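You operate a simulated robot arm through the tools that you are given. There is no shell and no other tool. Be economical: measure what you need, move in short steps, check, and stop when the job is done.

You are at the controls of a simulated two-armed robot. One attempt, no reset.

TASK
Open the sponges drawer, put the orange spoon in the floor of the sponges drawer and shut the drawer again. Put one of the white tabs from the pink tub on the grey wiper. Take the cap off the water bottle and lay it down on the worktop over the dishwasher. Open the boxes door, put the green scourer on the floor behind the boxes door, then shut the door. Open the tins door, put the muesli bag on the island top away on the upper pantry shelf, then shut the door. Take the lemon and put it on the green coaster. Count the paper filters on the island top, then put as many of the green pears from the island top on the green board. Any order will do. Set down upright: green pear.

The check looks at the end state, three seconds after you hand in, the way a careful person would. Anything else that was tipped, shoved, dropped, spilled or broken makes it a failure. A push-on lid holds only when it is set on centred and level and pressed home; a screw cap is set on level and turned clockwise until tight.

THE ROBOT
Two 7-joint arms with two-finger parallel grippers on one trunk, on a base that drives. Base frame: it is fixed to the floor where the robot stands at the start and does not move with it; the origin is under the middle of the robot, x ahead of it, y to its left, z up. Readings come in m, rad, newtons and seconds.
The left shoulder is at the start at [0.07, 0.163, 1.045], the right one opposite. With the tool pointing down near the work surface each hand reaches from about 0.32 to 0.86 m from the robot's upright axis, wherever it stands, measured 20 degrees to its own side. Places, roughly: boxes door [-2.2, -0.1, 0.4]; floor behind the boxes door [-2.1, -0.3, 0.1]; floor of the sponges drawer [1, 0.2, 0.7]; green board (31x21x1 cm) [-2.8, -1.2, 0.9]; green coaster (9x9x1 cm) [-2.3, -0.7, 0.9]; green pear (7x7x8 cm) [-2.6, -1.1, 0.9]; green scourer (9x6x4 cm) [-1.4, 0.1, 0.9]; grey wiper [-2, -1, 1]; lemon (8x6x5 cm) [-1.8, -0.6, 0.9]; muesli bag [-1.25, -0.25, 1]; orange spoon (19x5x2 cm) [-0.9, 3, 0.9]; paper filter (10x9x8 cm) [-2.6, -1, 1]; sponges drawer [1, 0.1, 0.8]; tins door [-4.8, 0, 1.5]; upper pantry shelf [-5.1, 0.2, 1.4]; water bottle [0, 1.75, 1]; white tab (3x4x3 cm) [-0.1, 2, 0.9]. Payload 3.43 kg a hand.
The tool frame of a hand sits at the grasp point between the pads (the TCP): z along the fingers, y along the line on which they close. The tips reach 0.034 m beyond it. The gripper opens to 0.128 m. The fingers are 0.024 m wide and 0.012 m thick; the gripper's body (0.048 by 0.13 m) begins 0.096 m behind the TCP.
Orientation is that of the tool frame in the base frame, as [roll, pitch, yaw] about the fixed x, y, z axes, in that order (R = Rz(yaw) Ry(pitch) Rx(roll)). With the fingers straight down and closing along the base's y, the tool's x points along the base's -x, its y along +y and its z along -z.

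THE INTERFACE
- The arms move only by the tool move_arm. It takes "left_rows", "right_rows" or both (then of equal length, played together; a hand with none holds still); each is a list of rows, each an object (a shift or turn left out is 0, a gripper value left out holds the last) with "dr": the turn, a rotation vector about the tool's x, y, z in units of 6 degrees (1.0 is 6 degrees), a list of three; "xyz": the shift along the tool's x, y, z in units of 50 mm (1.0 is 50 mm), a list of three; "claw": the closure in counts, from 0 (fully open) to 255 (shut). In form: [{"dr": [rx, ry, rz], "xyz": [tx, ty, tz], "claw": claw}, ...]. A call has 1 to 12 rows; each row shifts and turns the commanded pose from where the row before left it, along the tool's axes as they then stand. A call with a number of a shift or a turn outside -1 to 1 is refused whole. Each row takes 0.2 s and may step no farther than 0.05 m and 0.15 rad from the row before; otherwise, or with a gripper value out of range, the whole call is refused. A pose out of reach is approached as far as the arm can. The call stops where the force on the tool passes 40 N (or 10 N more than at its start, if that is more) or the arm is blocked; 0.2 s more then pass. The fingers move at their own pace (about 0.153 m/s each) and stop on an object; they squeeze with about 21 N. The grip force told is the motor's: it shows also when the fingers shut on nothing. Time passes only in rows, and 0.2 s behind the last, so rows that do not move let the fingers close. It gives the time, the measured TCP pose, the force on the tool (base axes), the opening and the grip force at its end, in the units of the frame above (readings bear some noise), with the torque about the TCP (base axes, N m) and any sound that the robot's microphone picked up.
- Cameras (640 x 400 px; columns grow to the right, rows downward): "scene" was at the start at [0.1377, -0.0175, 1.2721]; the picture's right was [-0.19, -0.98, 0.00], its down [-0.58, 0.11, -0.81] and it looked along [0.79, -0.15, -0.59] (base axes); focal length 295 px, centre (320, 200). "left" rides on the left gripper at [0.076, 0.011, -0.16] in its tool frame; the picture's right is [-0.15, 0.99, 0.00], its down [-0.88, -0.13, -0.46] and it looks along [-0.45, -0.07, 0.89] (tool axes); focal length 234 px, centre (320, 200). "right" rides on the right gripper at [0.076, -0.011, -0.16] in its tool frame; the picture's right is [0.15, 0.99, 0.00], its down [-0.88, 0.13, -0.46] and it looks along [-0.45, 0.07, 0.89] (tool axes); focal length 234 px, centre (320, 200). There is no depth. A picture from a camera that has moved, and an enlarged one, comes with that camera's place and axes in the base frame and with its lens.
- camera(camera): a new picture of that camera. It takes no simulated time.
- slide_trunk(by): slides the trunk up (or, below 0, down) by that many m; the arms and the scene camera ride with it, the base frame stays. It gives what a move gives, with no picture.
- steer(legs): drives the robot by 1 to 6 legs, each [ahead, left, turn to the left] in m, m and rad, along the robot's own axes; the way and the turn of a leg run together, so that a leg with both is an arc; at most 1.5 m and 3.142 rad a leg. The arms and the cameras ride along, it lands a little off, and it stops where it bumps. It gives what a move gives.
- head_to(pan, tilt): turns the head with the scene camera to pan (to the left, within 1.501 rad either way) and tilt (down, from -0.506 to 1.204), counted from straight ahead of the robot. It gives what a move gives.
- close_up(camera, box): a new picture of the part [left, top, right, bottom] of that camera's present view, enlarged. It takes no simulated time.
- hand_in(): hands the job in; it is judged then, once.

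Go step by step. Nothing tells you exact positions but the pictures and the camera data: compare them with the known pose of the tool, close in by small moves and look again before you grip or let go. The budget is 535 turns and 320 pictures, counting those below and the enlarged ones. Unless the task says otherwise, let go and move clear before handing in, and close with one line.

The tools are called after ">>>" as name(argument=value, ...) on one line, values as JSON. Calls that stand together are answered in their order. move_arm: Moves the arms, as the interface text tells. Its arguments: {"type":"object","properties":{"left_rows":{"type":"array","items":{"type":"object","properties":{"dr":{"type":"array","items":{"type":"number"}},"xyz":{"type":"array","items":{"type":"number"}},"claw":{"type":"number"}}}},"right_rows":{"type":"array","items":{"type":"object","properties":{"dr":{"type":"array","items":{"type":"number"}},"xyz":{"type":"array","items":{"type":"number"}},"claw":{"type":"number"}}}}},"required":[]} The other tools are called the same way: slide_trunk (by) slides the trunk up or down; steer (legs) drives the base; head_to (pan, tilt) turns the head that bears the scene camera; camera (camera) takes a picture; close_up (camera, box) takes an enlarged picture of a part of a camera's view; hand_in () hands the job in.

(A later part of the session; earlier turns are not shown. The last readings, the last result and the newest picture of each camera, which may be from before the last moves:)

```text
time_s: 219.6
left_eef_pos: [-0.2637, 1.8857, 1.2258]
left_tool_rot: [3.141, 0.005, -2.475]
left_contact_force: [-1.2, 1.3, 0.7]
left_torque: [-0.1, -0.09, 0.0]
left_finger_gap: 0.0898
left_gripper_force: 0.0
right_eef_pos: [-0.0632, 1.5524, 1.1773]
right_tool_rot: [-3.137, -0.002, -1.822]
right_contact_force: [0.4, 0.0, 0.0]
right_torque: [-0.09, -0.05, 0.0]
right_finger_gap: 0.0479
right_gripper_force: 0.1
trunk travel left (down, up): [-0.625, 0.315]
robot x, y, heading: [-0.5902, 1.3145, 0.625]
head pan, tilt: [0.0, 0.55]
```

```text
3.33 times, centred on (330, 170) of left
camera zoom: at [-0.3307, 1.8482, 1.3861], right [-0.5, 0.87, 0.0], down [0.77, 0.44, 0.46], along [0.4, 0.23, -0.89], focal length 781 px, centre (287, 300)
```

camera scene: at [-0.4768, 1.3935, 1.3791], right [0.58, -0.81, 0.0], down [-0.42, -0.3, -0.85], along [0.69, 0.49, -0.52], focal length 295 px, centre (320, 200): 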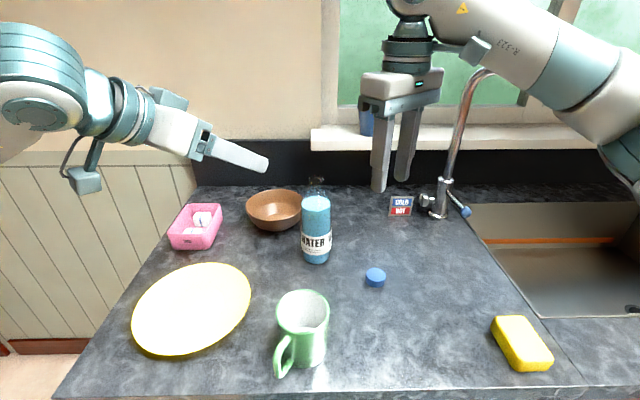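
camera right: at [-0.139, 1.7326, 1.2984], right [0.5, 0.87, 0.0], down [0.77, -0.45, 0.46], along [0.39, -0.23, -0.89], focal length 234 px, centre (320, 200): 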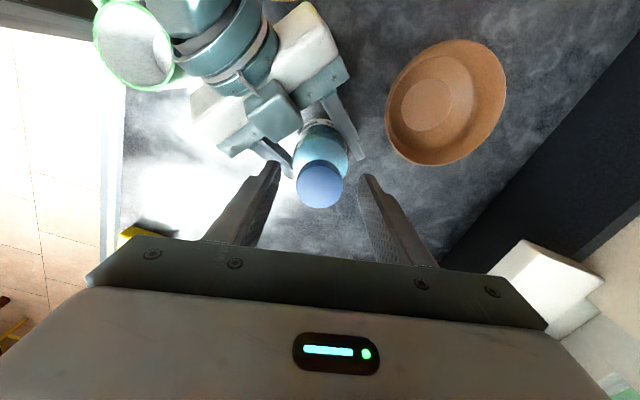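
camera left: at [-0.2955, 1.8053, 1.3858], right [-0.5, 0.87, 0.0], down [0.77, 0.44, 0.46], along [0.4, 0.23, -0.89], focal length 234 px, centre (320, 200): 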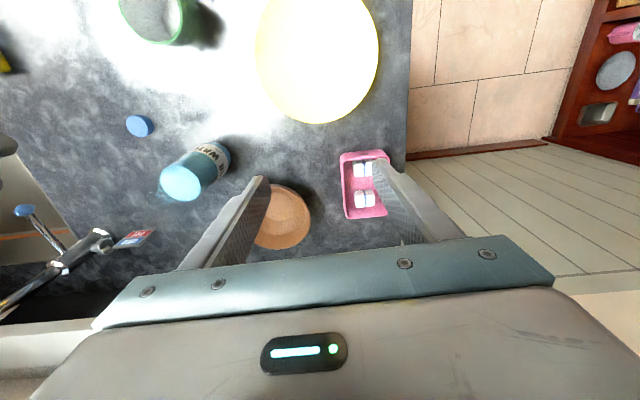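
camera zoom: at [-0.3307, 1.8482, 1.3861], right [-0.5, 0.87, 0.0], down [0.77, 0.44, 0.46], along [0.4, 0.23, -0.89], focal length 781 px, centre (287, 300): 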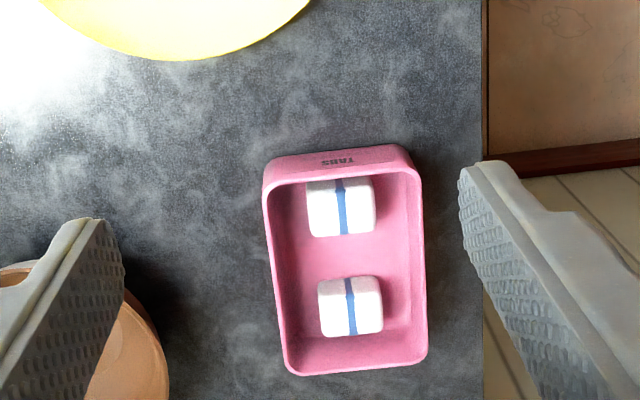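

Top view shows about 2 cm gap each side of the far tab, so closing across (left-right) works with a narrow opening. Move above it.

>>> move_arm(left_rows=[{"dr": [0, 0, 0.54], "claw": 163}, {"xyz": [-0.77, 0.133, 0.55]}, {"xyz": [-0.77, 0.133, 0.55]}, {"xyz": [-0.77, 0.133, 0.55]}, {"xyz": [-0.77, 0.133, 0.55]}])

>>> camera(camera="left")

```text
time_s: 220.8
left_eef_pos: [-0.1505, 1.9937, 1.1161]
left_tool_rot: [3.138, 0.003, -2.529]
left_contact_force: [0.0, 0.7, -0.6]
left_torque: [-0.01, 0.04, -0.01]
left_finger_gap: 0.0463
left_gripper_force: 0.2
right_eef_pos: [-0.058, 1.5508, 1.175]
right_tool_rot: [3.139, -0.002, -1.822]
right_contact_force: [0.1, -0.2, 0.5]
right_torque: [-0.03, 0.02, 0.0]
right_finger_gap: 0.0478
right_gripper_force: 0.0
trunk travel left (down, up): [-0.625, 0.315]
robot x, y, heading: [-0.5892, 1.3131, 0.622]
head pan, tilt: [0.0, 0.55]
```

```text
217 pictures are left
camera left: at [-0.2195, 1.9587, 1.2766], right [-0.45, 0.89, 0.0], down [0.8, 0.4, 0.46], along [0.41, 0.21, -0.89], focal length 234 px, centre (320, 200)
```

left: 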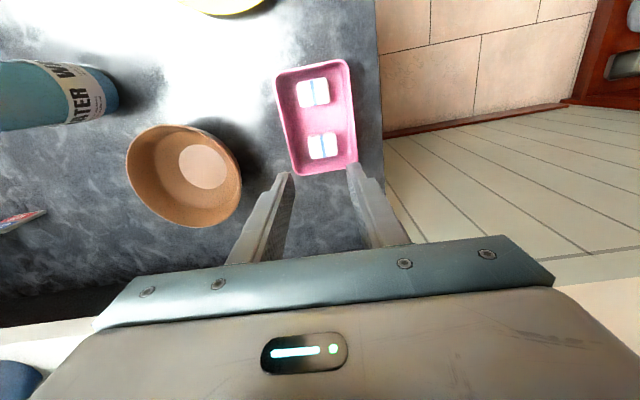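

Small lateral correction and descend to just above the rim.

>>> move_arm(left_rows=[{"xyz": [-0.08, 0.1, 0.9]}, {"xyz": [0, 0, 0.9]}])

>>> close_up(camera="left", box=[240, 80, 400, 270])

```text
time_s: 221.3
left_eef_pos: [-0.1483, 1.9992, 1.026]
left_tool_rot: [3.138, 0.002, -2.529]
left_contact_force: [-0.4, 0.4, -0.3]
left_torque: [-0.06, 0.0, -0.02]
left_finger_gap: 0.0458
left_gripper_force: 0.0
right_eef_pos: [-0.0597, 1.5512, 1.1753]
right_tool_rot: [-3.14, -0.002, -1.822]
right_contact_force: [0.2, 0.3, 0.0]
right_torque: [-0.02, -0.02, 0.01]
right_finger_gap: 0.0479
right_gripper_force: 0.1
trunk travel left (down, up): [-0.625, 0.315]
robot x, y, heading: [-0.5902, 1.3112, 0.617]
head pan, tilt: [0.0, 0.55]
```

```text
2.11 times, centred on (320, 175) of left
camera zoom: at [-0.2176, 1.9648, 1.1871], right [-0.45, 0.89, 0.0], down [0.8, 0.4, 0.46], along [0.41, 0.21, -0.89], focal length 493 px, centre (320, 253)
```

zoom: 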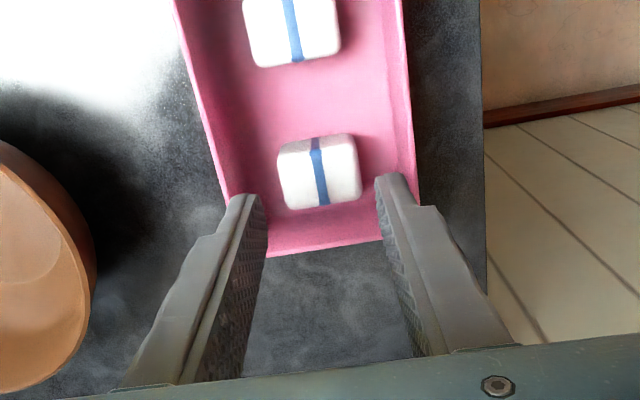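

On target within a millimetre or two. Narrow slightly and descend.

>>> move_arm(left_rows=[{"xyz": [0, 0, 0.3], "claw": 169}, {"xyz": [0, 0, 0.4]}, {"xyz": [0, 0, 0.38]}])

>>> close_up(camera="left", box=[240, 80, 400, 270])

```text
time_s: 222.2
left_eef_pos: [-0.1489, 2.0007, 0.9732]
left_tool_rot: [3.137, 0.004, -2.532]
left_contact_force: [0.3, 0.0, 0.0]
left_torque: [0.01, 0.01, -0.01]
left_finger_gap: 0.0431
left_gripper_force: 0.1
right_eef_pos: [-0.0599, 1.5509, 1.1764]
right_tool_rot: [3.141, 0.001, -1.822]
right_contact_force: [-0.2, 0.4, 0.4]
right_torque: [0.02, -0.02, 0.0]
right_finger_gap: 0.0475
right_gripper_force: 0.1
trunk travel left (down, up): [-0.625, 0.315]
robot x, y, heading: [-0.5907, 1.3118, 0.62]
head pan, tilt: [0.0, 0.55]
```

```text
2.11 times, centred on (320, 175) of left
camera zoom: at [-0.2172, 1.9659, 1.133], right [-0.45, 0.89, 0.0], down [0.8, 0.4, 0.46], along [0.41, 0.21, -0.89], focal length 493 px, centre (320, 253)
```

zoom: 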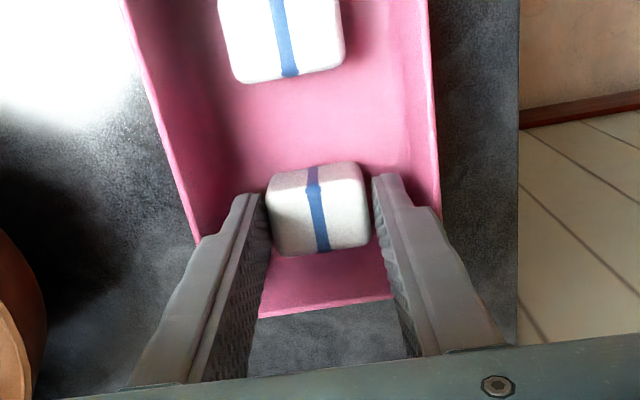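

The tab is between the fingers without contact. Close and lift.

>>> move_arm(left_rows=[{"claw": 255}, {}, {}, {"xyz": [0, 0, -0.3]}, {"xyz": [0, 0, -0.8]}, {"xyz": [0, 0, -0.9]}, {"xyz": [0, 0, -0.9]}])

>>> camera(camera="left")

```text
time_s: 223.8
left_eef_pos: [-0.1474, 1.9998, 1.1201]
left_tool_rot: [3.136, 0.003, -2.529]
left_contact_force: [-0.1, -0.5, 0.0]
left_torque: [0.02, -0.02, -0.03]
left_finger_gap: 0.0389
left_gripper_force: 20.6
right_eef_pos: [-0.0588, 1.5497, 1.1755]
right_tool_rot: [-3.141, 0.001, -1.821]
right_contact_force: [-0.2, 0.5, 0.7]
right_torque: [0.01, 0.01, 0.0]
right_finger_gap: 0.0475
right_gripper_force: 0.1
trunk travel left (down, up): [-0.625, 0.315]
robot x, y, heading: [-0.5927, 1.3109, 0.619]
head pan, tilt: [0.0, 0.55]
```

```text
214 pictures are left
camera left: at [-0.2166, 1.9647, 1.28], right [-0.45, 0.89, 0.01], down [0.8, 0.39, 0.46], along [0.41, 0.21, -0.89], focal length 234 px, centre (320, 200)
```

left: 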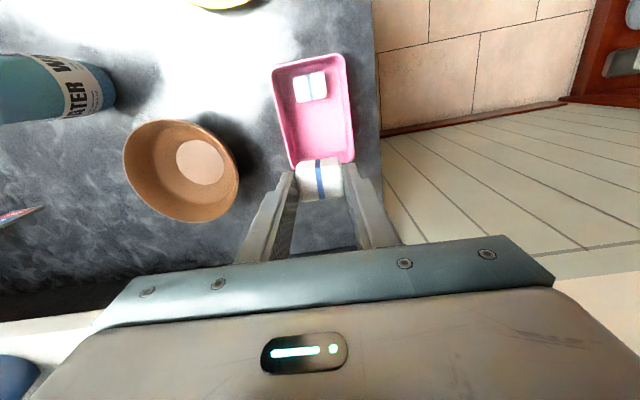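

Tab secured in the left hand. Retract both hands and back away from the counter.

>>> move_arm(left_rows=[{"xyz": [0.9, 0, -0.3]}, {"xyz": [0.9, 0, -0.3]}, {"xyz": [0.9, 0, 0]}, {"xyz": [0.9, 0, 0]}, {"xyz": [0.9, 0, 0]}, {"xyz": [0.9, 0, 0]}], right_rows=[{"xyz": [0.76, 0.64, 0]}, {"xyz": [0.76, 0.64, 0]}, {"xyz": [0.76, 0.64, 0]}, {"xyz": [0.76, 0.64, 0]}, {"xyz": [0.76, 0.64, 0]}, {"dr": [0, 0, 1]}])

>>> steer(legs=[[-0.5, 0, 0]])

>>> head_to(pan=1.45, tilt=0.3)

>>> camera(camera="scene")

```text
time_s: 225.2
left_eef_pos: [-0.3714, 1.8446, 1.151]
left_tool_rot: [3.139, 0.005, -2.53]
left_contact_force: [-0.8, -0.8, 0.4]
left_torque: [0.05, -0.05, -0.01]
left_finger_gap: 0.0386
left_gripper_force: 21.0
right_eef_pos: [-0.2646, 1.4076, 1.1731]
right_tool_rot: [-3.139, 0.0, -1.929]
right_contact_force: [-0.3, -0.9, -0.3]
right_torque: [-0.01, -0.05, 0.01]
right_finger_gap: 0.0477
right_gripper_force: 0.1
trunk travel left (down, up): [-0.625, 0.315]
robot x, y, heading: [-0.5864, 1.3154, 0.616]
head pan, tilt: [0.0, 0.55]
```

```text
time_s: 228.1
left_eef_pos: [-0.7776, 1.5563, 1.1501]
left_tool_rot: [3.139, 0.004, -2.531]
left_contact_force: [0.2, -0.6, -1.0]
left_torque: [0.02, 0.01, 0.0]
left_finger_gap: 0.0384
left_gripper_force: 20.9
right_eef_pos: [-0.6706, 1.1193, 1.1727]
right_tool_rot: [-3.14, 0.001, -1.927]
right_contact_force: [0.2, -0.2, -0.4]
right_torque: [0.01, 0.01, 0.01]
right_finger_gap: 0.0478
right_gripper_force: 0.0
trunk travel left (down, up): [-0.625, 0.315]
robot x, y, heading: [-0.9966, 1.0269, 0.618]
head pan, tilt: [0.0, 0.55]
```

```text
time_s: 229.7
left_eef_pos: [-0.778, 1.5566, 1.1505]
left_tool_rot: [3.138, 0.003, -2.528]
left_contact_force: [-0.5, -0.4, -0.8]
left_torque: [-0.05, -0.01, -0.01]
left_finger_gap: 0.0387
left_gripper_force: 21.2
right_eef_pos: [-0.6697, 1.1199, 1.1736]
right_tool_rot: [3.141, 0.0, -1.928]
right_contact_force: [-0.2, 0.4, 0.5]
right_torque: [0.01, 0.02, 0.01]
right_finger_gap: 0.0478
right_gripper_force: 0.0
trunk travel left (down, up): [-0.625, 0.315]
robot x, y, heading: [-0.9934, 1.025, 0.619]
head pan, tilt: [1.45, 0.3]
```

```text
213 pictures are left
camera scene: at [-0.9994, 1.1342, 1.4021], right [0.88, 0.48, 0.0], down [0.14, -0.26, -0.96], along [-0.46, 0.84, -0.3], focal length 295 px, centre (320, 200)
```

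scene: 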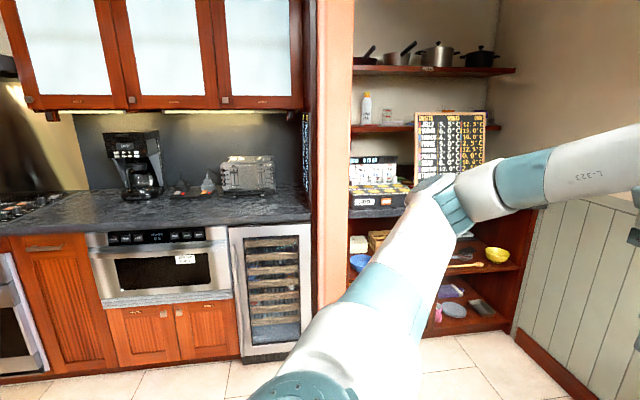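

Position myself in the aisle between the island and the oven run, and face along the island to survey it.

>>> steer(legs=[[0, 0.4, 0], [0, 0, 1.57], [0, 0, 1.2]])

>>> head_to(pan=0.5, tilt=0.45)

>>> slide_trunk(by=0.2)

>>> camera(camera="scene")

```text
time_s: 238.8
left_eef_pos: [-1.6342, 0.9366, 1.1513]
left_tool_rot: [3.138, 0.003, 0.213]
left_contact_force: [-0.5, -0.1, 0.4]
left_torque: [-0.03, 0.02, 0.0]
left_finger_gap: 0.0388
left_gripper_force: 21.2
right_eef_pos: [-1.5627, 1.3801, 1.1713]
right_tool_rot: [-3.141, -0.001, 0.817]
right_contact_force: [1.2, 1.3, 1.6]
right_torque: [-0.04, -0.03, 0.02]
right_finger_gap: 0.0478
right_gripper_force: 0.1
trunk travel left (down, up): [-0.625, 0.315]
robot x, y, heading: [-1.2244, 1.3442, -2.92]
head pan, tilt: [1.45, 0.3]
```

```text
time_s: 240.1
left_eef_pos: [-1.6344, 0.9355, 1.1504]
left_tool_rot: [3.139, 0.004, 0.215]
left_contact_force: [0.9, -0.3, 0.2]
left_torque: [0.01, -0.01, -0.04]
left_finger_gap: 0.0389
left_gripper_force: 21.1
right_eef_pos: [-1.5634, 1.3813, 1.1732]
right_tool_rot: [3.141, 0.0, 0.816]
right_contact_force: [0.4, -0.5, 0.4]
right_torque: [-0.01, 0.02, 0.04]
right_finger_gap: 0.0473
right_gripper_force: 0.1
trunk travel left (down, up): [-0.625, 0.315]
robot x, y, heading: [-1.2218, 1.3444, -2.922]
head pan, tilt: [0.499, 0.45]
```

```text
time_s: 242.2
left_eef_pos: [-1.6343, 0.9358, 1.3512]
left_tool_rot: [3.14, 0.003, 0.213]
left_contact_force: [0.1, 0.1, -1.1]
left_torque: [0.01, -0.06, -0.03]
left_finger_gap: 0.0388
left_gripper_force: 21.0
right_eef_pos: [-1.5631, 1.3815, 1.3731]
right_tool_rot: [-3.142, 0.0, 0.818]
right_contact_force: [0.7, 0.2, -0.7]
right_torque: [-0.01, 0.0, 0.01]
right_finger_gap: 0.0476
right_gripper_force: 0.1
trunk travel left (down, up): [-0.825, 0.115]
robot x, y, heading: [-1.2265, 1.3421, -2.919]
head pan, tilt: [0.499, 0.45]
```

```text
212 pictures are left
camera scene: at [-1.3411, 1.2687, 1.5881], right [-0.66, 0.75, 0.0], down [0.33, 0.29, -0.9], along [-0.68, -0.59, -0.44], focal length 295 px, centre (320, 200)
```

scene: 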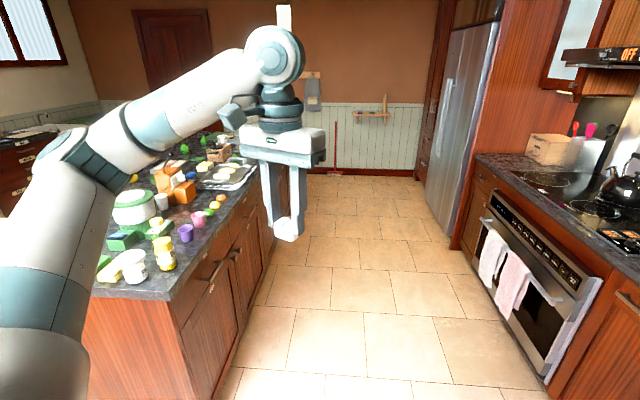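

Continue along the aisle toward the island's middle, then turn to face the island.

>>> steer(legs=[[0, 0, 0.4], [1.4, -0.05, 0], [0, 0, 1.0]])

>>> head_to(pan=0.55, tilt=0.6)

>>> camera(camera="scene")

>>> head_to(pan=-0.2, tilt=0.5)

>>> camera(camera="scene")

```text
time_s: 252.9
left_eef_pos: [-2.0517, 0.0967, 1.3504]
left_tool_rot: [3.137, 0.003, 1.626]
left_contact_force: [0.5, 1.5, -0.1]
left_torque: [0.03, -0.02, 0.0]
left_finger_gap: 0.0386
left_gripper_force: 20.9
right_eef_pos: [-2.48, 0.2363, 1.3738]
right_tool_rot: [3.141, 0.0, 2.231]
right_contact_force: [-0.2, 1.0, -0.5]
right_torque: [-0.02, 0.02, 0.01]
right_finger_gap: 0.0476
right_gripper_force: 0.0
trunk travel left (down, up): [-0.825, 0.115]
robot x, y, heading: [-2.3885, 0.5649, -1.508]
head pan, tilt: [0.499, 0.45]
```

```text
time_s: 253.6
left_eef_pos: [-2.0512, 0.0966, 1.3507]
left_tool_rot: [3.138, 0.003, 1.626]
left_contact_force: [0.5, -0.1, 0.4]
left_torque: [-0.01, 0.0, -0.01]
left_finger_gap: 0.0388
left_gripper_force: 20.8
right_eef_pos: [-2.4798, 0.2361, 1.3733]
right_tool_rot: [-3.141, 0.0, 2.231]
right_contact_force: [0.0, -0.8, 0.6]
right_torque: [-0.02, 0.04, 0.01]
right_finger_gap: 0.0477
right_gripper_force: 0.0
trunk travel left (down, up): [-0.825, 0.115]
robot x, y, heading: [-2.3858, 0.5621, -1.505]
head pan, tilt: [0.55, 0.6]
```

```text
211 pictures are left
camera scene: at [-2.3314, 0.441, 1.5747], right [-0.82, -0.58, 0.0], down [-0.33, 0.46, -0.83], along [0.48, -0.67, -0.56], focal length 295 px, centre (320, 200)
```

scene: 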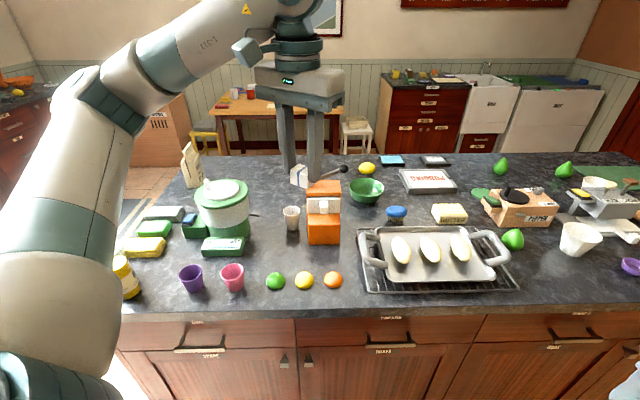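

```text
time_s: 254.7
left_eef_pos: [-2.0515, 0.0961, 1.3507]
left_tool_rot: [3.139, 0.003, 1.627]
left_contact_force: [0.9, -0.3, -0.3]
left_torque: [-0.04, -0.02, -0.02]
left_finger_gap: 0.0388
left_gripper_force: 21.1
right_eef_pos: [-2.4794, 0.2363, 1.3728]
right_tool_rot: [3.141, 0.001, 2.232]
right_contact_force: [1.1, 0.7, -0.5]
right_torque: [0.0, -0.03, 0.02]
right_finger_gap: 0.0479
right_gripper_force: 0.1
trunk travel left (down, up): [-0.825, 0.115]
robot x, y, heading: [-2.3861, 0.561, -1.508]
head pan, tilt: [-0.201, 0.499]
```

```text
210 pictures are left
camera scene: at [-2.3948, 0.4231, 1.5837], right [-0.99, 0.14, 0.0], down [0.06, 0.47, -0.88], along [-0.12, -0.87, -0.48], focal length 295 px, centre (320, 200)
```

scene: 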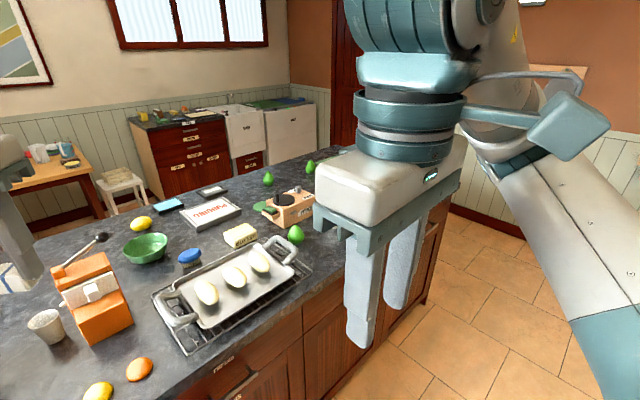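

I get a great overview. Zoom in to identify wiper, coaster, filters, pears and labels.

>>> head_to(pan=0.55, tilt=0.6)

>>> close_up(camera="scene", box=[360, 145, 640, 300])

>>> close_up(camera="scene", box=[110, 140, 400, 300])

>>> close_up(camera="scene", box=[110, 290, 640, 400])

```text
time_s: 255.8
left_eef_pos: [-2.0516, 0.0961, 1.3507]
left_tool_rot: [3.138, 0.004, 1.626]
left_contact_force: [-0.5, 0.3, -0.2]
left_torque: [0.01, 0.01, 0.01]
left_finger_gap: 0.0389
left_gripper_force: 21.1
right_eef_pos: [-2.4786, 0.2363, 1.3736]
right_tool_rot: [3.141, 0.001, 2.231]
right_contact_force: [-0.2, 0.0, -0.2]
right_torque: [0.01, 0.01, 0.0]
right_finger_gap: 0.0479
right_gripper_force: 0.0
trunk travel left (down, up): [-0.825, 0.115]
robot x, y, heading: [-2.3882, 0.5634, -1.504]
head pan, tilt: [0.55, 0.6]
```

```text
2.29 times, centred on (500, 222) of scene
camera zoom: at [-2.3316, 0.4409, 1.5746], right [-0.82, -0.58, 0.0], down [-0.33, 0.46, -0.82], along [0.47, -0.67, -0.57], focal length 673 px, centre (-91, 149)
```

zoom: 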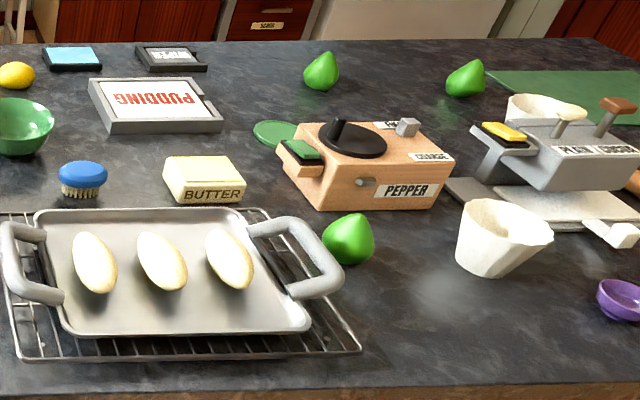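

```text
2.21 times, centred on (255, 220) of scene
camera zoom: at [-2.3316, 0.4409, 1.5746], right [-0.82, -0.58, 0.0], down [-0.33, 0.46, -0.82], along [0.47, -0.67, -0.57], focal length 650 px, centre (463, 156)
```

zoom: 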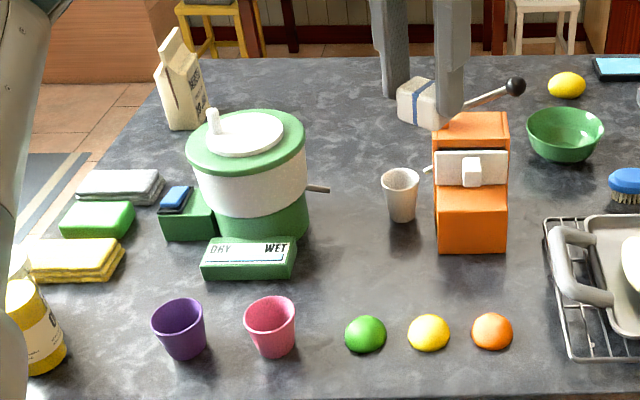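

```text
1.21 times, centred on (375, 345) of scene
camera zoom: at [-2.3316, 0.4409, 1.5746], right [-0.82, -0.58, 0.0], down [-0.33, 0.46, -0.82], along [0.47, -0.67, -0.57], focal length 356 px, centre (254, 25)
```

zoom: 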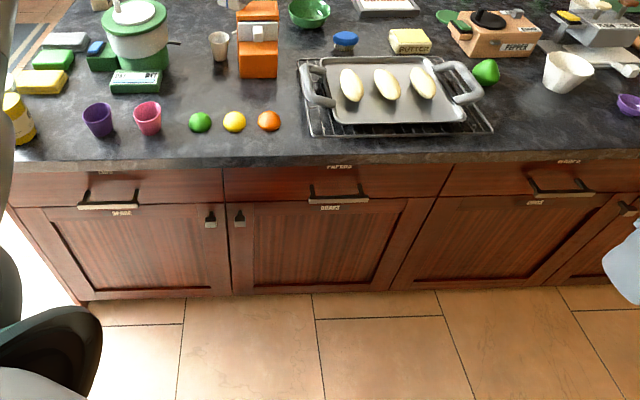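

I see pears, filters, trays at the far side. Zoom more on the trays to identify the grey wiper and coaster.

>>> close_up(camera="scene", box=[340, 145, 480, 225])

>>> close_up(camera="scene", box=[460, 150, 640, 270])

>>> close_up(camera="scene", box=[170, 310, 500, 370])

```text
4.57 times, centred on (410, 185) of scene
camera zoom: at [-2.3316, 0.4409, 1.5746], right [-0.82, -0.58, 0.0], down [-0.33, 0.46, -0.82], along [0.47, -0.67, -0.57], focal length 1347 px, centre (-91, 269)
```

zoom: 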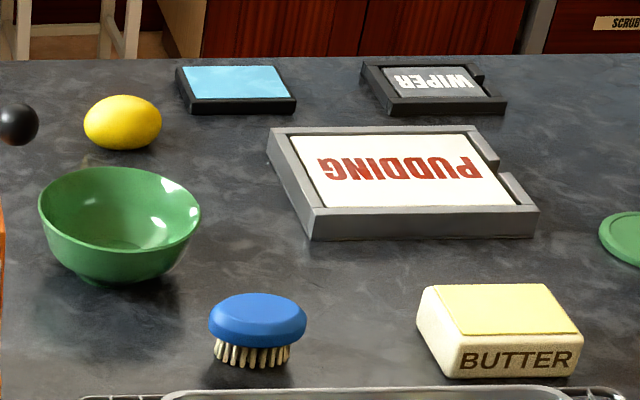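

```text
3.33 times, centred on (550, 210) of scene
camera zoom: at [-2.3316, 0.4409, 1.5746], right [-0.82, -0.58, 0.0], down [-0.33, 0.46, -0.82], along [0.47, -0.67, -0.57], focal length 982 px, centre (-447, 167)
```

zoom: 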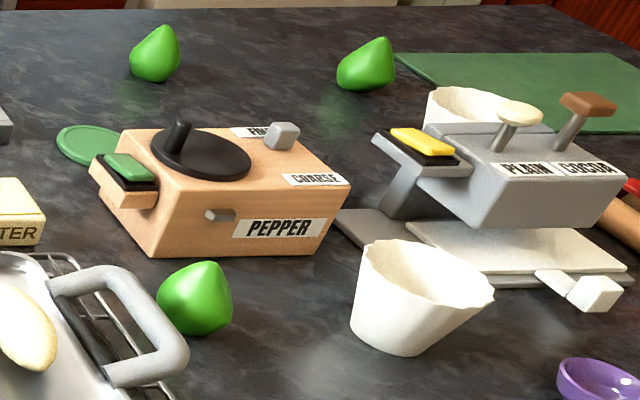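

```text
1.94 times, centred on (335, 340) of scene
camera zoom: at [-2.3316, 0.4409, 1.5746], right [-0.82, -0.58, 0.0], down [-0.33, 0.46, -0.82], along [0.47, -0.67, -0.57], focal length 571 px, centre (291, -72)
```

zoom: 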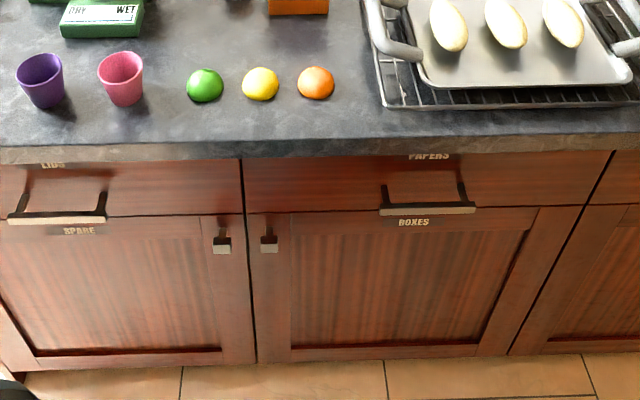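

The "WIPER" pad is at about p −2.19, q 0.465 and must be reached from the stool side. Quick check of the small cup and the hidden areas for further filters.

>>> close_up(camera="scene", box=[270, 150, 370, 250])

>>> head_to(pan=-0.35, tilt=0.5)

>>> move_arm(right_rows=[{"xyz": [0.3, 0.9, 0]}, {"xyz": [0.3, 0.9, 0]}, {"xyz": [0.3, 0.9, 0]}])

>>> camera(camera="scene")

```text
4.00 times, centred on (320, 200) of scene
camera zoom: at [-2.3316, 0.4409, 1.5746], right [-0.82, -0.58, 0.0], down [-0.33, 0.46, -0.82], along [0.47, -0.67, -0.57], focal length 1178 px, centre (320, 200)
```

zoom: 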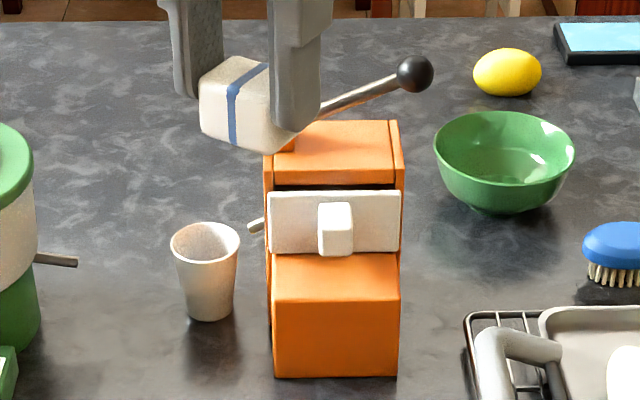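

```text
time_s: 257.0
left_eef_pos: [-2.0518, 0.0967, 1.3498]
left_tool_rot: [3.139, 0.003, 1.627]
left_contact_force: [0.3, -0.4, 0.7]
left_torque: [0.01, 0.01, -0.03]
left_finger_gap: 0.0386
left_gripper_force: 20.7
right_eef_pos: [-2.4795, 0.2375, 1.3742]
right_tool_rot: [-3.141, -0.002, 2.229]
right_contact_force: [0.2, -0.4, -1.6]
right_torque: [0.0, -0.03, 0.02]
right_finger_gap: 0.0477
right_gripper_force: 0.1
trunk travel left (down, up): [-0.825, 0.115]
robot x, y, heading: [-2.388, 0.5636, -1.505]
head pan, tilt: [-0.351, 0.499]
```

```text
time_s: 257.8
left_eef_pos: [-2.0495, 0.0975, 1.3511]
left_tool_rot: [3.139, 0.003, 1.627]
left_contact_force: [0.8, 0.1, 0.0]
left_torque: [0.02, 0.02, -0.02]
left_finger_gap: 0.0389
left_gripper_force: 20.7
right_eef_pos: [-2.3976, 0.354, 1.3731]
right_tool_rot: [-3.141, -0.001, 2.227]
right_contact_force: [0.7, -0.4, -0.5]
right_torque: [-0.02, 0.04, 0.0]
right_finger_gap: 0.0478
right_gripper_force: 0.1
trunk travel left (down, up): [-0.825, 0.115]
robot x, y, heading: [-2.3894, 0.5645, -1.503]
head pan, tilt: [-0.351, 0.499]
```

```text
202 pictures are left
camera scene: at [-2.4061, 0.4278, 1.5839], right [-0.96, 0.28, 0.0], down [0.13, 0.46, -0.88], along [-0.25, -0.84, -0.48], focal length 295 px, centre (320, 200)
```

scene: 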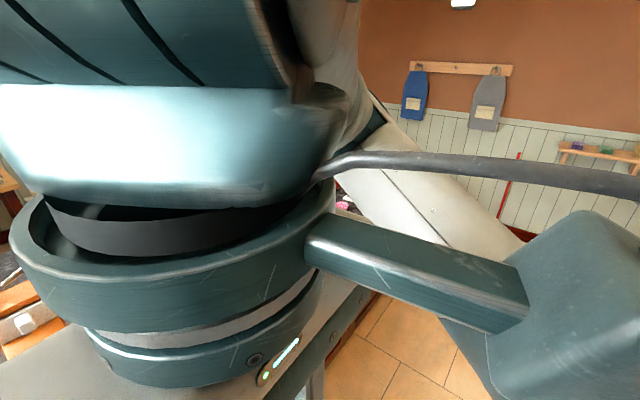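

I'll go around the near end of the island to the stool side, carrying the tab.

>>> move_arm(right_rows=[{"xyz": [-0.3, -0.9, 0]}, {"xyz": [-0.3, -0.9, 0]}, {"xyz": [-0.3, -0.9, 0]}])

>>> steer(legs=[[0, 0, 0.555], [0, 1.3, 0], [1.1, 0, 0]])

>>> head_to(pan=-0.9, tilt=0.5)

>>> camera(camera="scene")

```text
time_s: 258.6
left_eef_pos: [-2.0539, 0.0971, 1.3513]
left_tool_rot: [3.133, 0.004, 1.627]
left_contact_force: [-0.6, -0.7, -0.9]
left_torque: [-0.01, -0.06, -0.04]
left_finger_gap: 0.0387
left_gripper_force: 21.0
right_eef_pos: [-2.4844, 0.2338, 1.3712]
right_tool_rot: [3.14, 0.001, 2.229]
right_contact_force: [-0.6, -0.6, -0.3]
right_torque: [0.0, -0.06, 0.01]
right_finger_gap: 0.0475
right_gripper_force: 0.2
trunk travel left (down, up): [-0.825, 0.115]
robot x, y, heading: [-2.386, 0.565, -1.508]
head pan, tilt: [-0.351, 0.499]
```

```text
time_s: 271.8
left_eef_pos: [-0.2151, 0.1087, 1.3514]
left_tool_rot: [3.137, 0.004, 2.152]
left_contact_force: [-0.7, 0.5, -0.4]
left_torque: [0.0, 0.0, 0.0]
left_finger_gap: 0.0386
left_gripper_force: 21.3
right_eef_pos: [-0.6543, 0.0145, 1.3719]
right_tool_rot: [-3.141, -0.001, 2.755]
right_contact_force: [0.8, 0.5, 0.6]
right_torque: [-0.04, 0.0, -0.02]
right_finger_gap: 0.0476
right_gripper_force: 0.1
trunk travel left (down, up): [-0.825, 0.115]
robot x, y, heading: [-0.7427, 0.347, -0.986]
head pan, tilt: [-0.351, 0.499]
```

```text
time_s: 272.8
left_eef_pos: [-0.2144, 0.1082, 1.3496]
left_tool_rot: [3.138, 0.003, 2.153]
left_contact_force: [-0.5, -0.1, -0.8]
left_torque: [-0.01, 0.0, 0.0]
left_finger_gap: 0.0386
left_gripper_force: 21.0
right_eef_pos: [-0.6539, 0.0136, 1.3711]
right_tool_rot: [3.142, 0.0, 2.754]
right_contact_force: [-0.2, 0.5, -0.2]
right_torque: [-0.02, 0.0, 0.03]
right_finger_gap: 0.0475
right_gripper_force: 0.1
trunk travel left (down, up): [-0.825, 0.115]
robot x, y, heading: [-0.7376, 0.3428, -0.978]
head pan, tilt: [-0.901, 0.499]
```

```text
201 pictures are left
camera scene: at [-0.7377, 0.2163, 1.5837], right [-0.95, 0.31, 0.0], down [0.15, 0.46, -0.88], along [-0.27, -0.84, -0.48], focal length 295 px, centre (320, 200)
```

scene: 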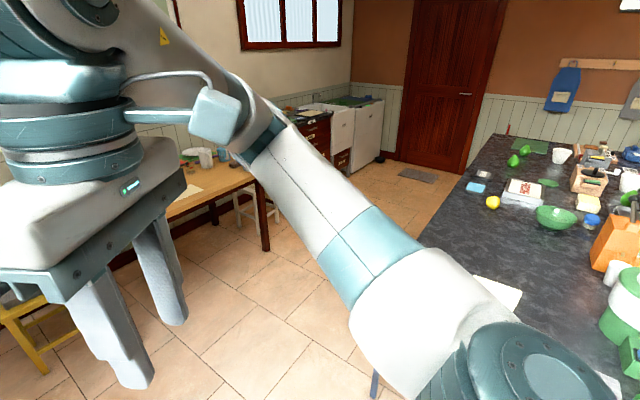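

Aisle on the stool side is about 1 m wide between stools and table. Proceed and turn to face the island.

>>> steer(legs=[[1.0, 0.05, 0], [0, 0, 1.6], [0, 0, 1.57]])

>>> head_to(pan=0.8, tilt=0.6)

>>> camera(camera="scene")

```text
time_s: 285.9
left_eef_pos: [-0.6769, -0.2702, 1.3511]
left_tool_rot: [3.138, 0.004, -0.904]
left_contact_force: [-0.5, 0.2, 0.5]
left_torque: [-0.02, 0.0, -0.05]
left_finger_gap: 0.0389
left_gripper_force: 21.1
right_eef_pos: [-0.2475, -0.1373, 1.3717]
right_tool_rot: [-3.141, 0.001, -0.302]
right_contact_force: [0.2, 0.1, 0.6]
right_torque: [0.0, 0.0, 0.0]
right_finger_gap: 0.0477
right_gripper_force: 0.0
trunk travel left (down, up): [-0.825, 0.115]
robot x, y, heading: [-0.1332, -0.4629, 2.239]
head pan, tilt: [-0.901, 0.499]
```

```text
time_s: 287.6
left_eef_pos: [-0.6781, -0.2712, 1.3512]
left_tool_rot: [3.137, 0.004, -0.906]
left_contact_force: [-0.1, -0.5, -0.5]
left_torque: [-0.01, -0.03, 0.01]
left_finger_gap: 0.0387
left_gripper_force: 20.7
right_eef_pos: [-0.2475, -0.1378, 1.3722]
right_tool_rot: [3.141, 0.0, -0.301]
right_contact_force: [-0.3, 0.3, 0.6]
right_torque: [0.02, -0.01, 0.0]
right_finger_gap: 0.0478
right_gripper_force: 0.0
trunk travel left (down, up): [-0.825, 0.115]
robot x, y, heading: [-0.135, -0.4612, 2.241]
head pan, tilt: [0.799, 0.6]
```

```text
200 pictures are left
camera scene: at [-0.2523, -0.4145, 1.5746], right [0.1, 1.0, 0.0], down [0.56, -0.06, -0.82], along [-0.82, 0.08, -0.57], focal length 295 px, centre (320, 200)
```

scene: 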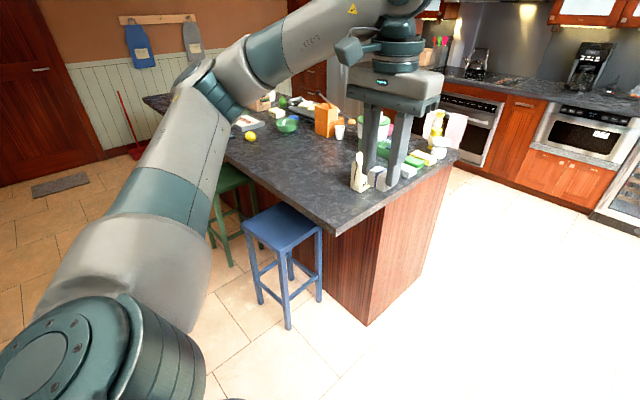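

Stools are tucked in flush with the edge (q≈0.29). Strafe along to the wiper.

>>> steer(legs=[[0, 1.0, -0.05], [0, 0.85, 0]])

>>> head_to(pan=0.0, tilt=0.7)

>>> camera(camera="scene")

```text
time_s: 296.8
left_eef_pos: [-2.1467, -1.2823, 1.3513]
left_tool_rot: [3.135, 0.002, -0.985]
left_contact_force: [0.7, -0.6, -0.2]
left_torque: [-0.01, -0.03, 0.0]
left_finger_gap: 0.0387
left_gripper_force: 20.6
right_eef_pos: [-1.7074, -1.1835, 1.3717]
right_tool_rot: [-3.14, 0.0, -0.382]
right_contact_force: [0.2, -0.8, -1.1]
right_torque: [0.01, 0.03, 0.0]
right_finger_gap: 0.0477
right_gripper_force: 0.0
trunk travel left (down, up): [-0.825, 0.115]
robot x, y, heading: [-1.6214, -1.5159, 2.162]
head pan, tilt: [0.799, 0.6]
```

```text
time_s: 297.9
left_eef_pos: [-2.1464, -1.283, 1.3517]
left_tool_rot: [3.137, 0.004, -0.987]
left_contact_force: [0.4, -0.8, 0.1]
left_torque: [-0.01, 0.01, -0.01]
left_finger_gap: 0.0389
left_gripper_force: 20.5
right_eef_pos: [-1.7078, -1.1837, 1.3715]
right_tool_rot: [-3.141, 0.001, -0.381]
right_contact_force: [-0.1, 0.4, -0.9]
right_torque: [-0.03, -0.04, -0.02]
right_finger_gap: 0.0479
right_gripper_force: 0.0
trunk travel left (down, up): [-0.825, 0.115]
robot x, y, heading: [-1.6197, -1.5182, 2.165]
head pan, tilt: [0.0, 0.7]
```

```text
199 pictures are left
camera scene: at [-1.6959, -1.4052, 1.566], right [0.83, 0.56, 0.0], down [0.36, -0.53, -0.76], along [-0.43, 0.63, -0.64], focal length 295 px, centre (320, 200)
```

scene: 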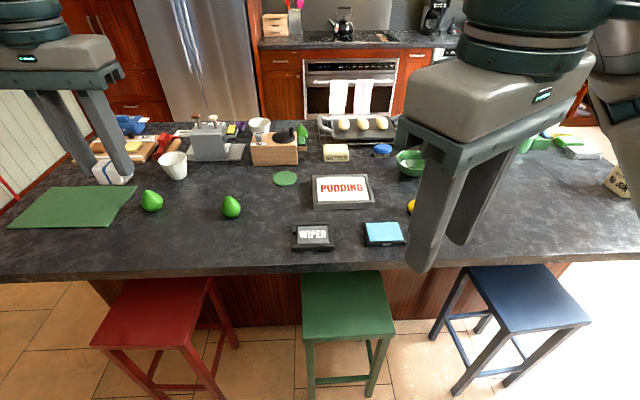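

Superb view from the stool side. Zoom for counting filters and locating wiper, lemon, coaster, board.

>>> close_up(camera="scene", box=[0, 100, 320, 270])

>>> close_up(camera="scene", box=[260, 100, 460, 270])

```text
2.00 times, centred on (160, 185) of scene
camera zoom: at [-1.6959, -1.4052, 1.566], right [0.83, 0.56, 0.0], down [0.36, -0.53, -0.76], along [-0.43, 0.63, -0.64], focal length 589 px, centre (640, 230)
```

zoom: 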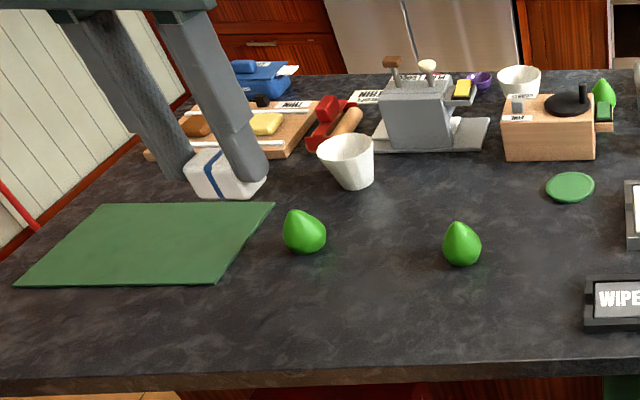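

```text
2.35 times, centred on (360, 185) of scene
camera zoom: at [-1.6959, -1.4052, 1.566], right [0.83, 0.56, 0.0], down [0.36, -0.53, -0.76], along [-0.43, 0.63, -0.64], focal length 693 px, centre (226, 235)
```

zoom: 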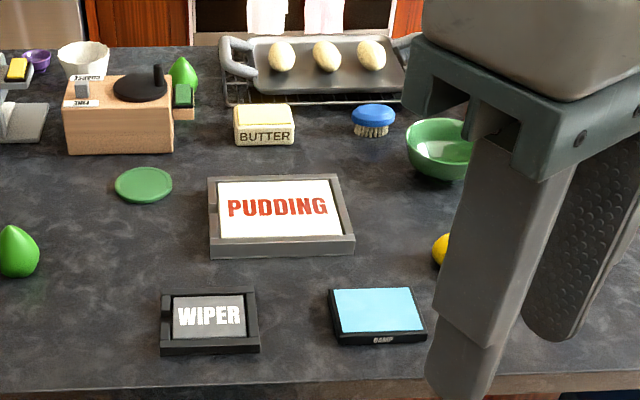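

Two paper filters seen so far. Wiper centre ≈(-2.046, -0.931). Move the left hand with the tab above it.

>>> move_arm(left_rows=[{"xyz": [-0.593, -0.689, 0.3]}, {"xyz": [-0.593, -0.689, 0.3]}, {"xyz": [-0.593, -0.689, 0.3]}, {"xyz": [-0.593, -0.689, 0.3]}, {"xyz": [-0.593, -0.689, 0.3]}, {"xyz": [-0.593, -0.689, 0.3]}, {"xyz": [-0.593, -0.689, 0.3]}, {"xyz": [-0.593, -0.689, 0.3]}, {"xyz": [0, 0, 0.9]}, {"xyz": [0, 0, 0.9]}, {"xyz": [0, 0, 0.9]}])

>>> camera(camera="left")

>>> camera(camera="scene")

```text
time_s: 300.3
left_eef_pos: [-2.0507, -0.931, 1.0982]
left_tool_rot: [3.136, 0.004, -0.988]
left_contact_force: [0.1, 0.3, -0.5]
left_torque: [0.0, -0.04, 0.01]
left_finger_gap: 0.0386
left_gripper_force: 20.9
right_eef_pos: [-1.7071, -1.1831, 1.3722]
right_tool_rot: [3.14, 0.001, -0.383]
right_contact_force: [0.8, 0.4, 0.4]
right_torque: [-0.01, 0.05, 0.01]
right_finger_gap: 0.0479
right_gripper_force: 0.0
trunk travel left (down, up): [-0.825, 0.115]
robot x, y, heading: [-1.6214, -1.5188, 2.165]
head pan, tilt: [0.0, 0.7]
```

```text
196 pictures are left
camera left: at [-2.0166, -0.9994, 1.2579], right [-0.91, -0.42, 0.01], down [-0.37, 0.81, 0.46], along [-0.2, 0.41, -0.89], focal length 234 px, centre (320, 200)
```

left: 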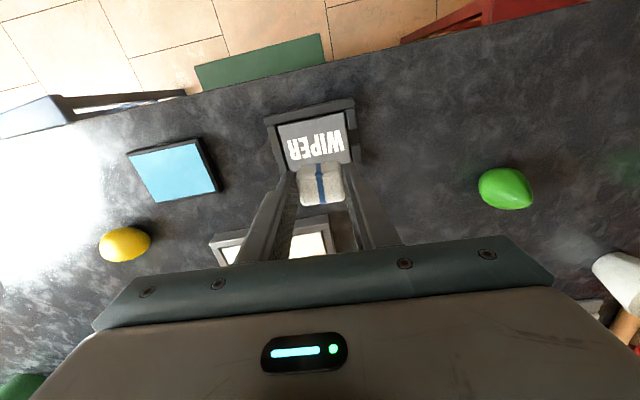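

```text
195 pictures are left
camera scene: at [-1.6954, -1.4033, 1.5659], right [0.83, 0.56, 0.0], down [0.36, -0.54, -0.76], along [-0.43, 0.63, -0.65], focal length 295 px, centre (320, 200)
```

scene: 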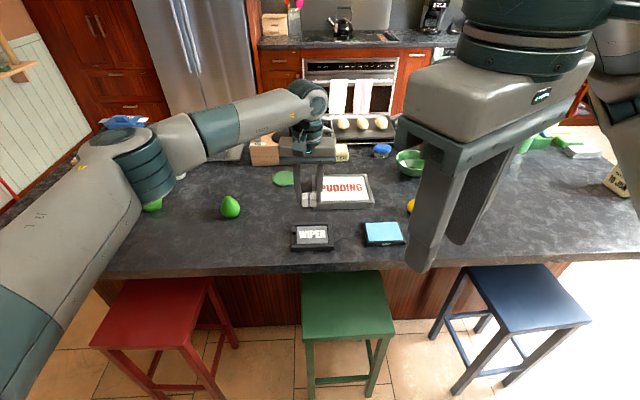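

Tab nearly above the wiper plate; correct 8 mm and lower.

>>> move_arm(left_rows=[{"xyz": [0, -0.17, 0.8]}, {"xyz": [0, 0, 0.8]}, {"xyz": [0, 0, 0.4]}])

>>> close_up(camera="left", box=[220, 80, 420, 260])

>>> close_up(camera="scene", box=[270, 160, 370, 260])

```text
time_s: 301.1
left_eef_pos: [-2.0441, -0.9268, 0.9937]
left_tool_rot: [3.139, 0.004, -0.987]
left_contact_force: [-1.0, -0.2, -0.2]
left_torque: [0.01, 0.0, 0.0]
left_finger_gap: 0.0387
left_gripper_force: 21.3
right_eef_pos: [-1.7088, -1.1846, 1.3727]
right_tool_rot: [-3.142, -0.001, -0.383]
right_contact_force: [-0.5, -0.6, 0.4]
right_torque: [0.0, -0.06, 0.0]
right_finger_gap: 0.0477
right_gripper_force: 0.1
trunk travel left (down, up): [-0.825, 0.115]
robot x, y, heading: [-1.6194, -1.511, 2.165]
head pan, tilt: [0.0, 0.7]
```

```text
2.22 times, centred on (320, 170) of left
camera zoom: at [-2.0099, -0.9967, 1.1555], right [-0.91, -0.42, 0.0], down [-0.38, 0.81, 0.46], along [-0.2, 0.41, -0.89], focal length 520 px, centre (320, 267)
```

zoom: 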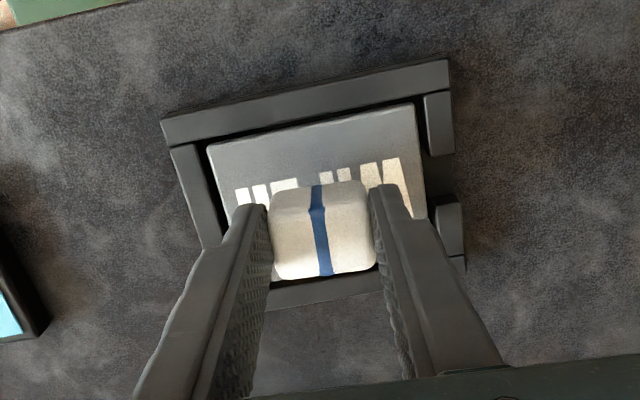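

```text
4.00 times, centred on (320, 210) of scene
camera zoom: at [-1.6962, -1.4057, 1.5661], right [0.83, 0.56, 0.0], down [0.36, -0.53, -0.76], along [-0.43, 0.63, -0.64], focal length 1178 px, centre (320, 160)
```

zoom: 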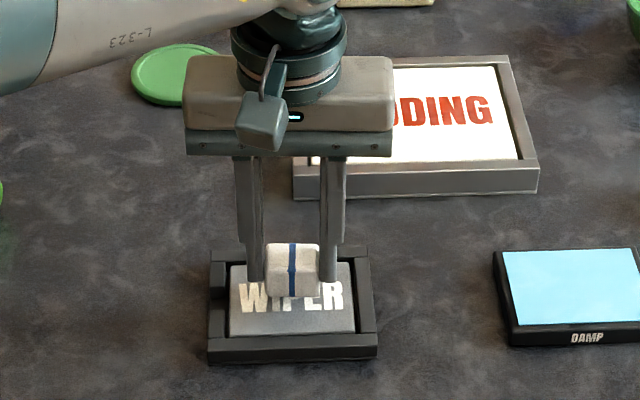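

Shift 12 mm toward me to be central on the plate, then lower to contact.

>>> move_arm(left_rows=[{"xyz": [0.25, 0, 0]}, {"xyz": [0, 0, 0.08]}, {"xyz": [0, 0, 0.06]}])

>>> close_up(camera="scene", box=[270, 160, 370, 260])

```text
time_s: 301.9
left_eef_pos: [-2.0373, -0.9372, 0.988]
left_tool_rot: [3.138, 0.004, -0.986]
left_contact_force: [0.0, 0.3, -0.6]
left_torque: [-0.01, -0.02, -0.02]
left_finger_gap: 0.0388
left_gripper_force: 22.2
right_eef_pos: [-1.7085, -1.1839, 1.3721]
right_tool_rot: [-3.141, 0.0, -0.383]
right_contact_force: [0.8, -0.6, -0.8]
right_torque: [-0.02, -0.03, 0.02]
right_finger_gap: 0.0476
right_gripper_force: 0.0
trunk travel left (down, up): [-0.825, 0.115]
robot x, y, heading: [-1.622, -1.5157, 2.163]
head pan, tilt: [0.0, 0.7]
```

```text
4.00 times, centred on (320, 210) of scene
camera zoom: at [-1.6959, -1.4047, 1.5659], right [0.83, 0.56, 0.0], down [0.36, -0.53, -0.76], along [-0.43, 0.63, -0.64], focal length 1178 px, centre (320, 160)
```

zoom: 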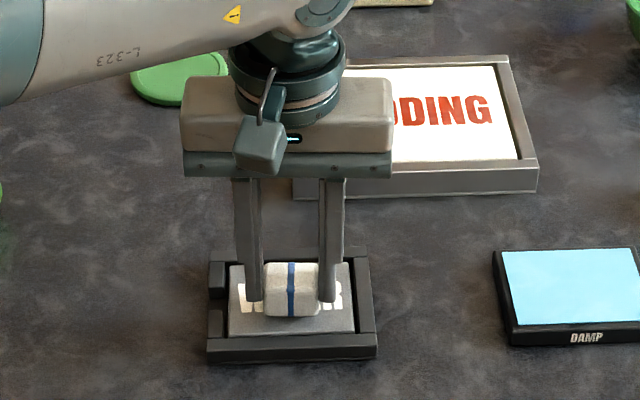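

>>> move_arm(left_rows=[{"xyz": [0, 0, 0.06]}, {"xyz": [0, 0, 0.06]}, {"xyz": [0, 0, 0.06]}])

```text
time_s: 302.7
left_eef_pos: [-2.0368, -0.9387, 0.983]
left_tool_rot: [3.139, 0.007, -0.985]
left_contact_force: [-2.0, 2.0, 17.2]
left_torque: [0.15, 0.14, 0.0]
left_finger_gap: 0.0383
left_gripper_force: 20.9
right_eef_pos: [-1.7073, -1.1855, 1.3732]
right_tool_rot: [-3.14, 0.001, -0.381]
right_contact_force: [-1.2, -0.4, 0.5]
right_torque: [0.02, 0.0, 0.0]
right_finger_gap: 0.0477
right_gripper_force: 0.1
trunk travel left (down, up): [-0.825, 0.115]
robot x, y, heading: [-1.6234, -1.5178, 2.165]
head pan, tilt: [0.0, 0.7]
```

Contact made. Ease up 1 mm, release, and rise.

>>> move_arm(left_rows=[{"xyz": [0, 0, -0.03]}, {"claw": 150}, {}, {"xyz": [0, 0, -0.4]}, {"xyz": [0, 0, -0.9]}, {"xyz": [0, 0, -0.9]}, {"xyz": [0, 0, -0.9]}])

>>> close_up(camera="scene", box=[270, 160, 370, 260])

```text
time_s: 304.3
left_eef_pos: [-2.0353, -0.9419, 1.1347]
left_tool_rot: [3.136, 0.003, -0.987]
left_contact_force: [-1.1, -0.2, -0.1]
left_torque: [0.02, 0.02, -0.01]
left_finger_gap: 0.0525
left_gripper_force: 0.1
right_eef_pos: [-1.7081, -1.1839, 1.3724]
right_tool_rot: [-3.141, -0.001, -0.382]
right_contact_force: [-0.5, -0.6, 0.3]
right_torque: [0.05, 0.01, 0.06]
right_finger_gap: 0.0476
right_gripper_force: 0.0
trunk travel left (down, up): [-0.825, 0.115]
robot x, y, heading: [-1.6216, -1.5174, 2.172]
head pan, tilt: [0.0, 0.7]
```

```text
4.00 times, centred on (320, 210) of scene
camera zoom: at [-1.6954, -1.4056, 1.566], right [0.83, 0.56, 0.0], down [0.36, -0.53, -0.77], along [-0.43, 0.63, -0.64], focal length 1178 px, centre (320, 160)
```

zoom: 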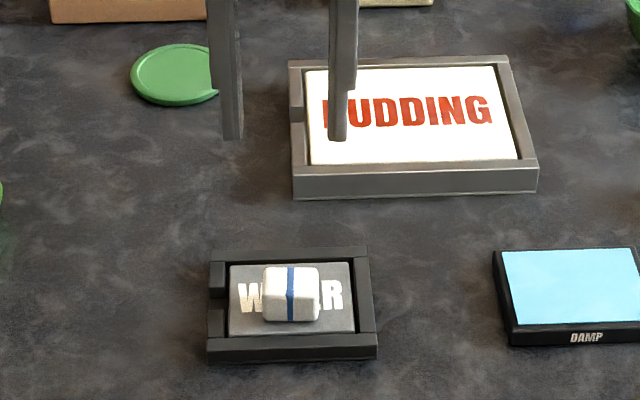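

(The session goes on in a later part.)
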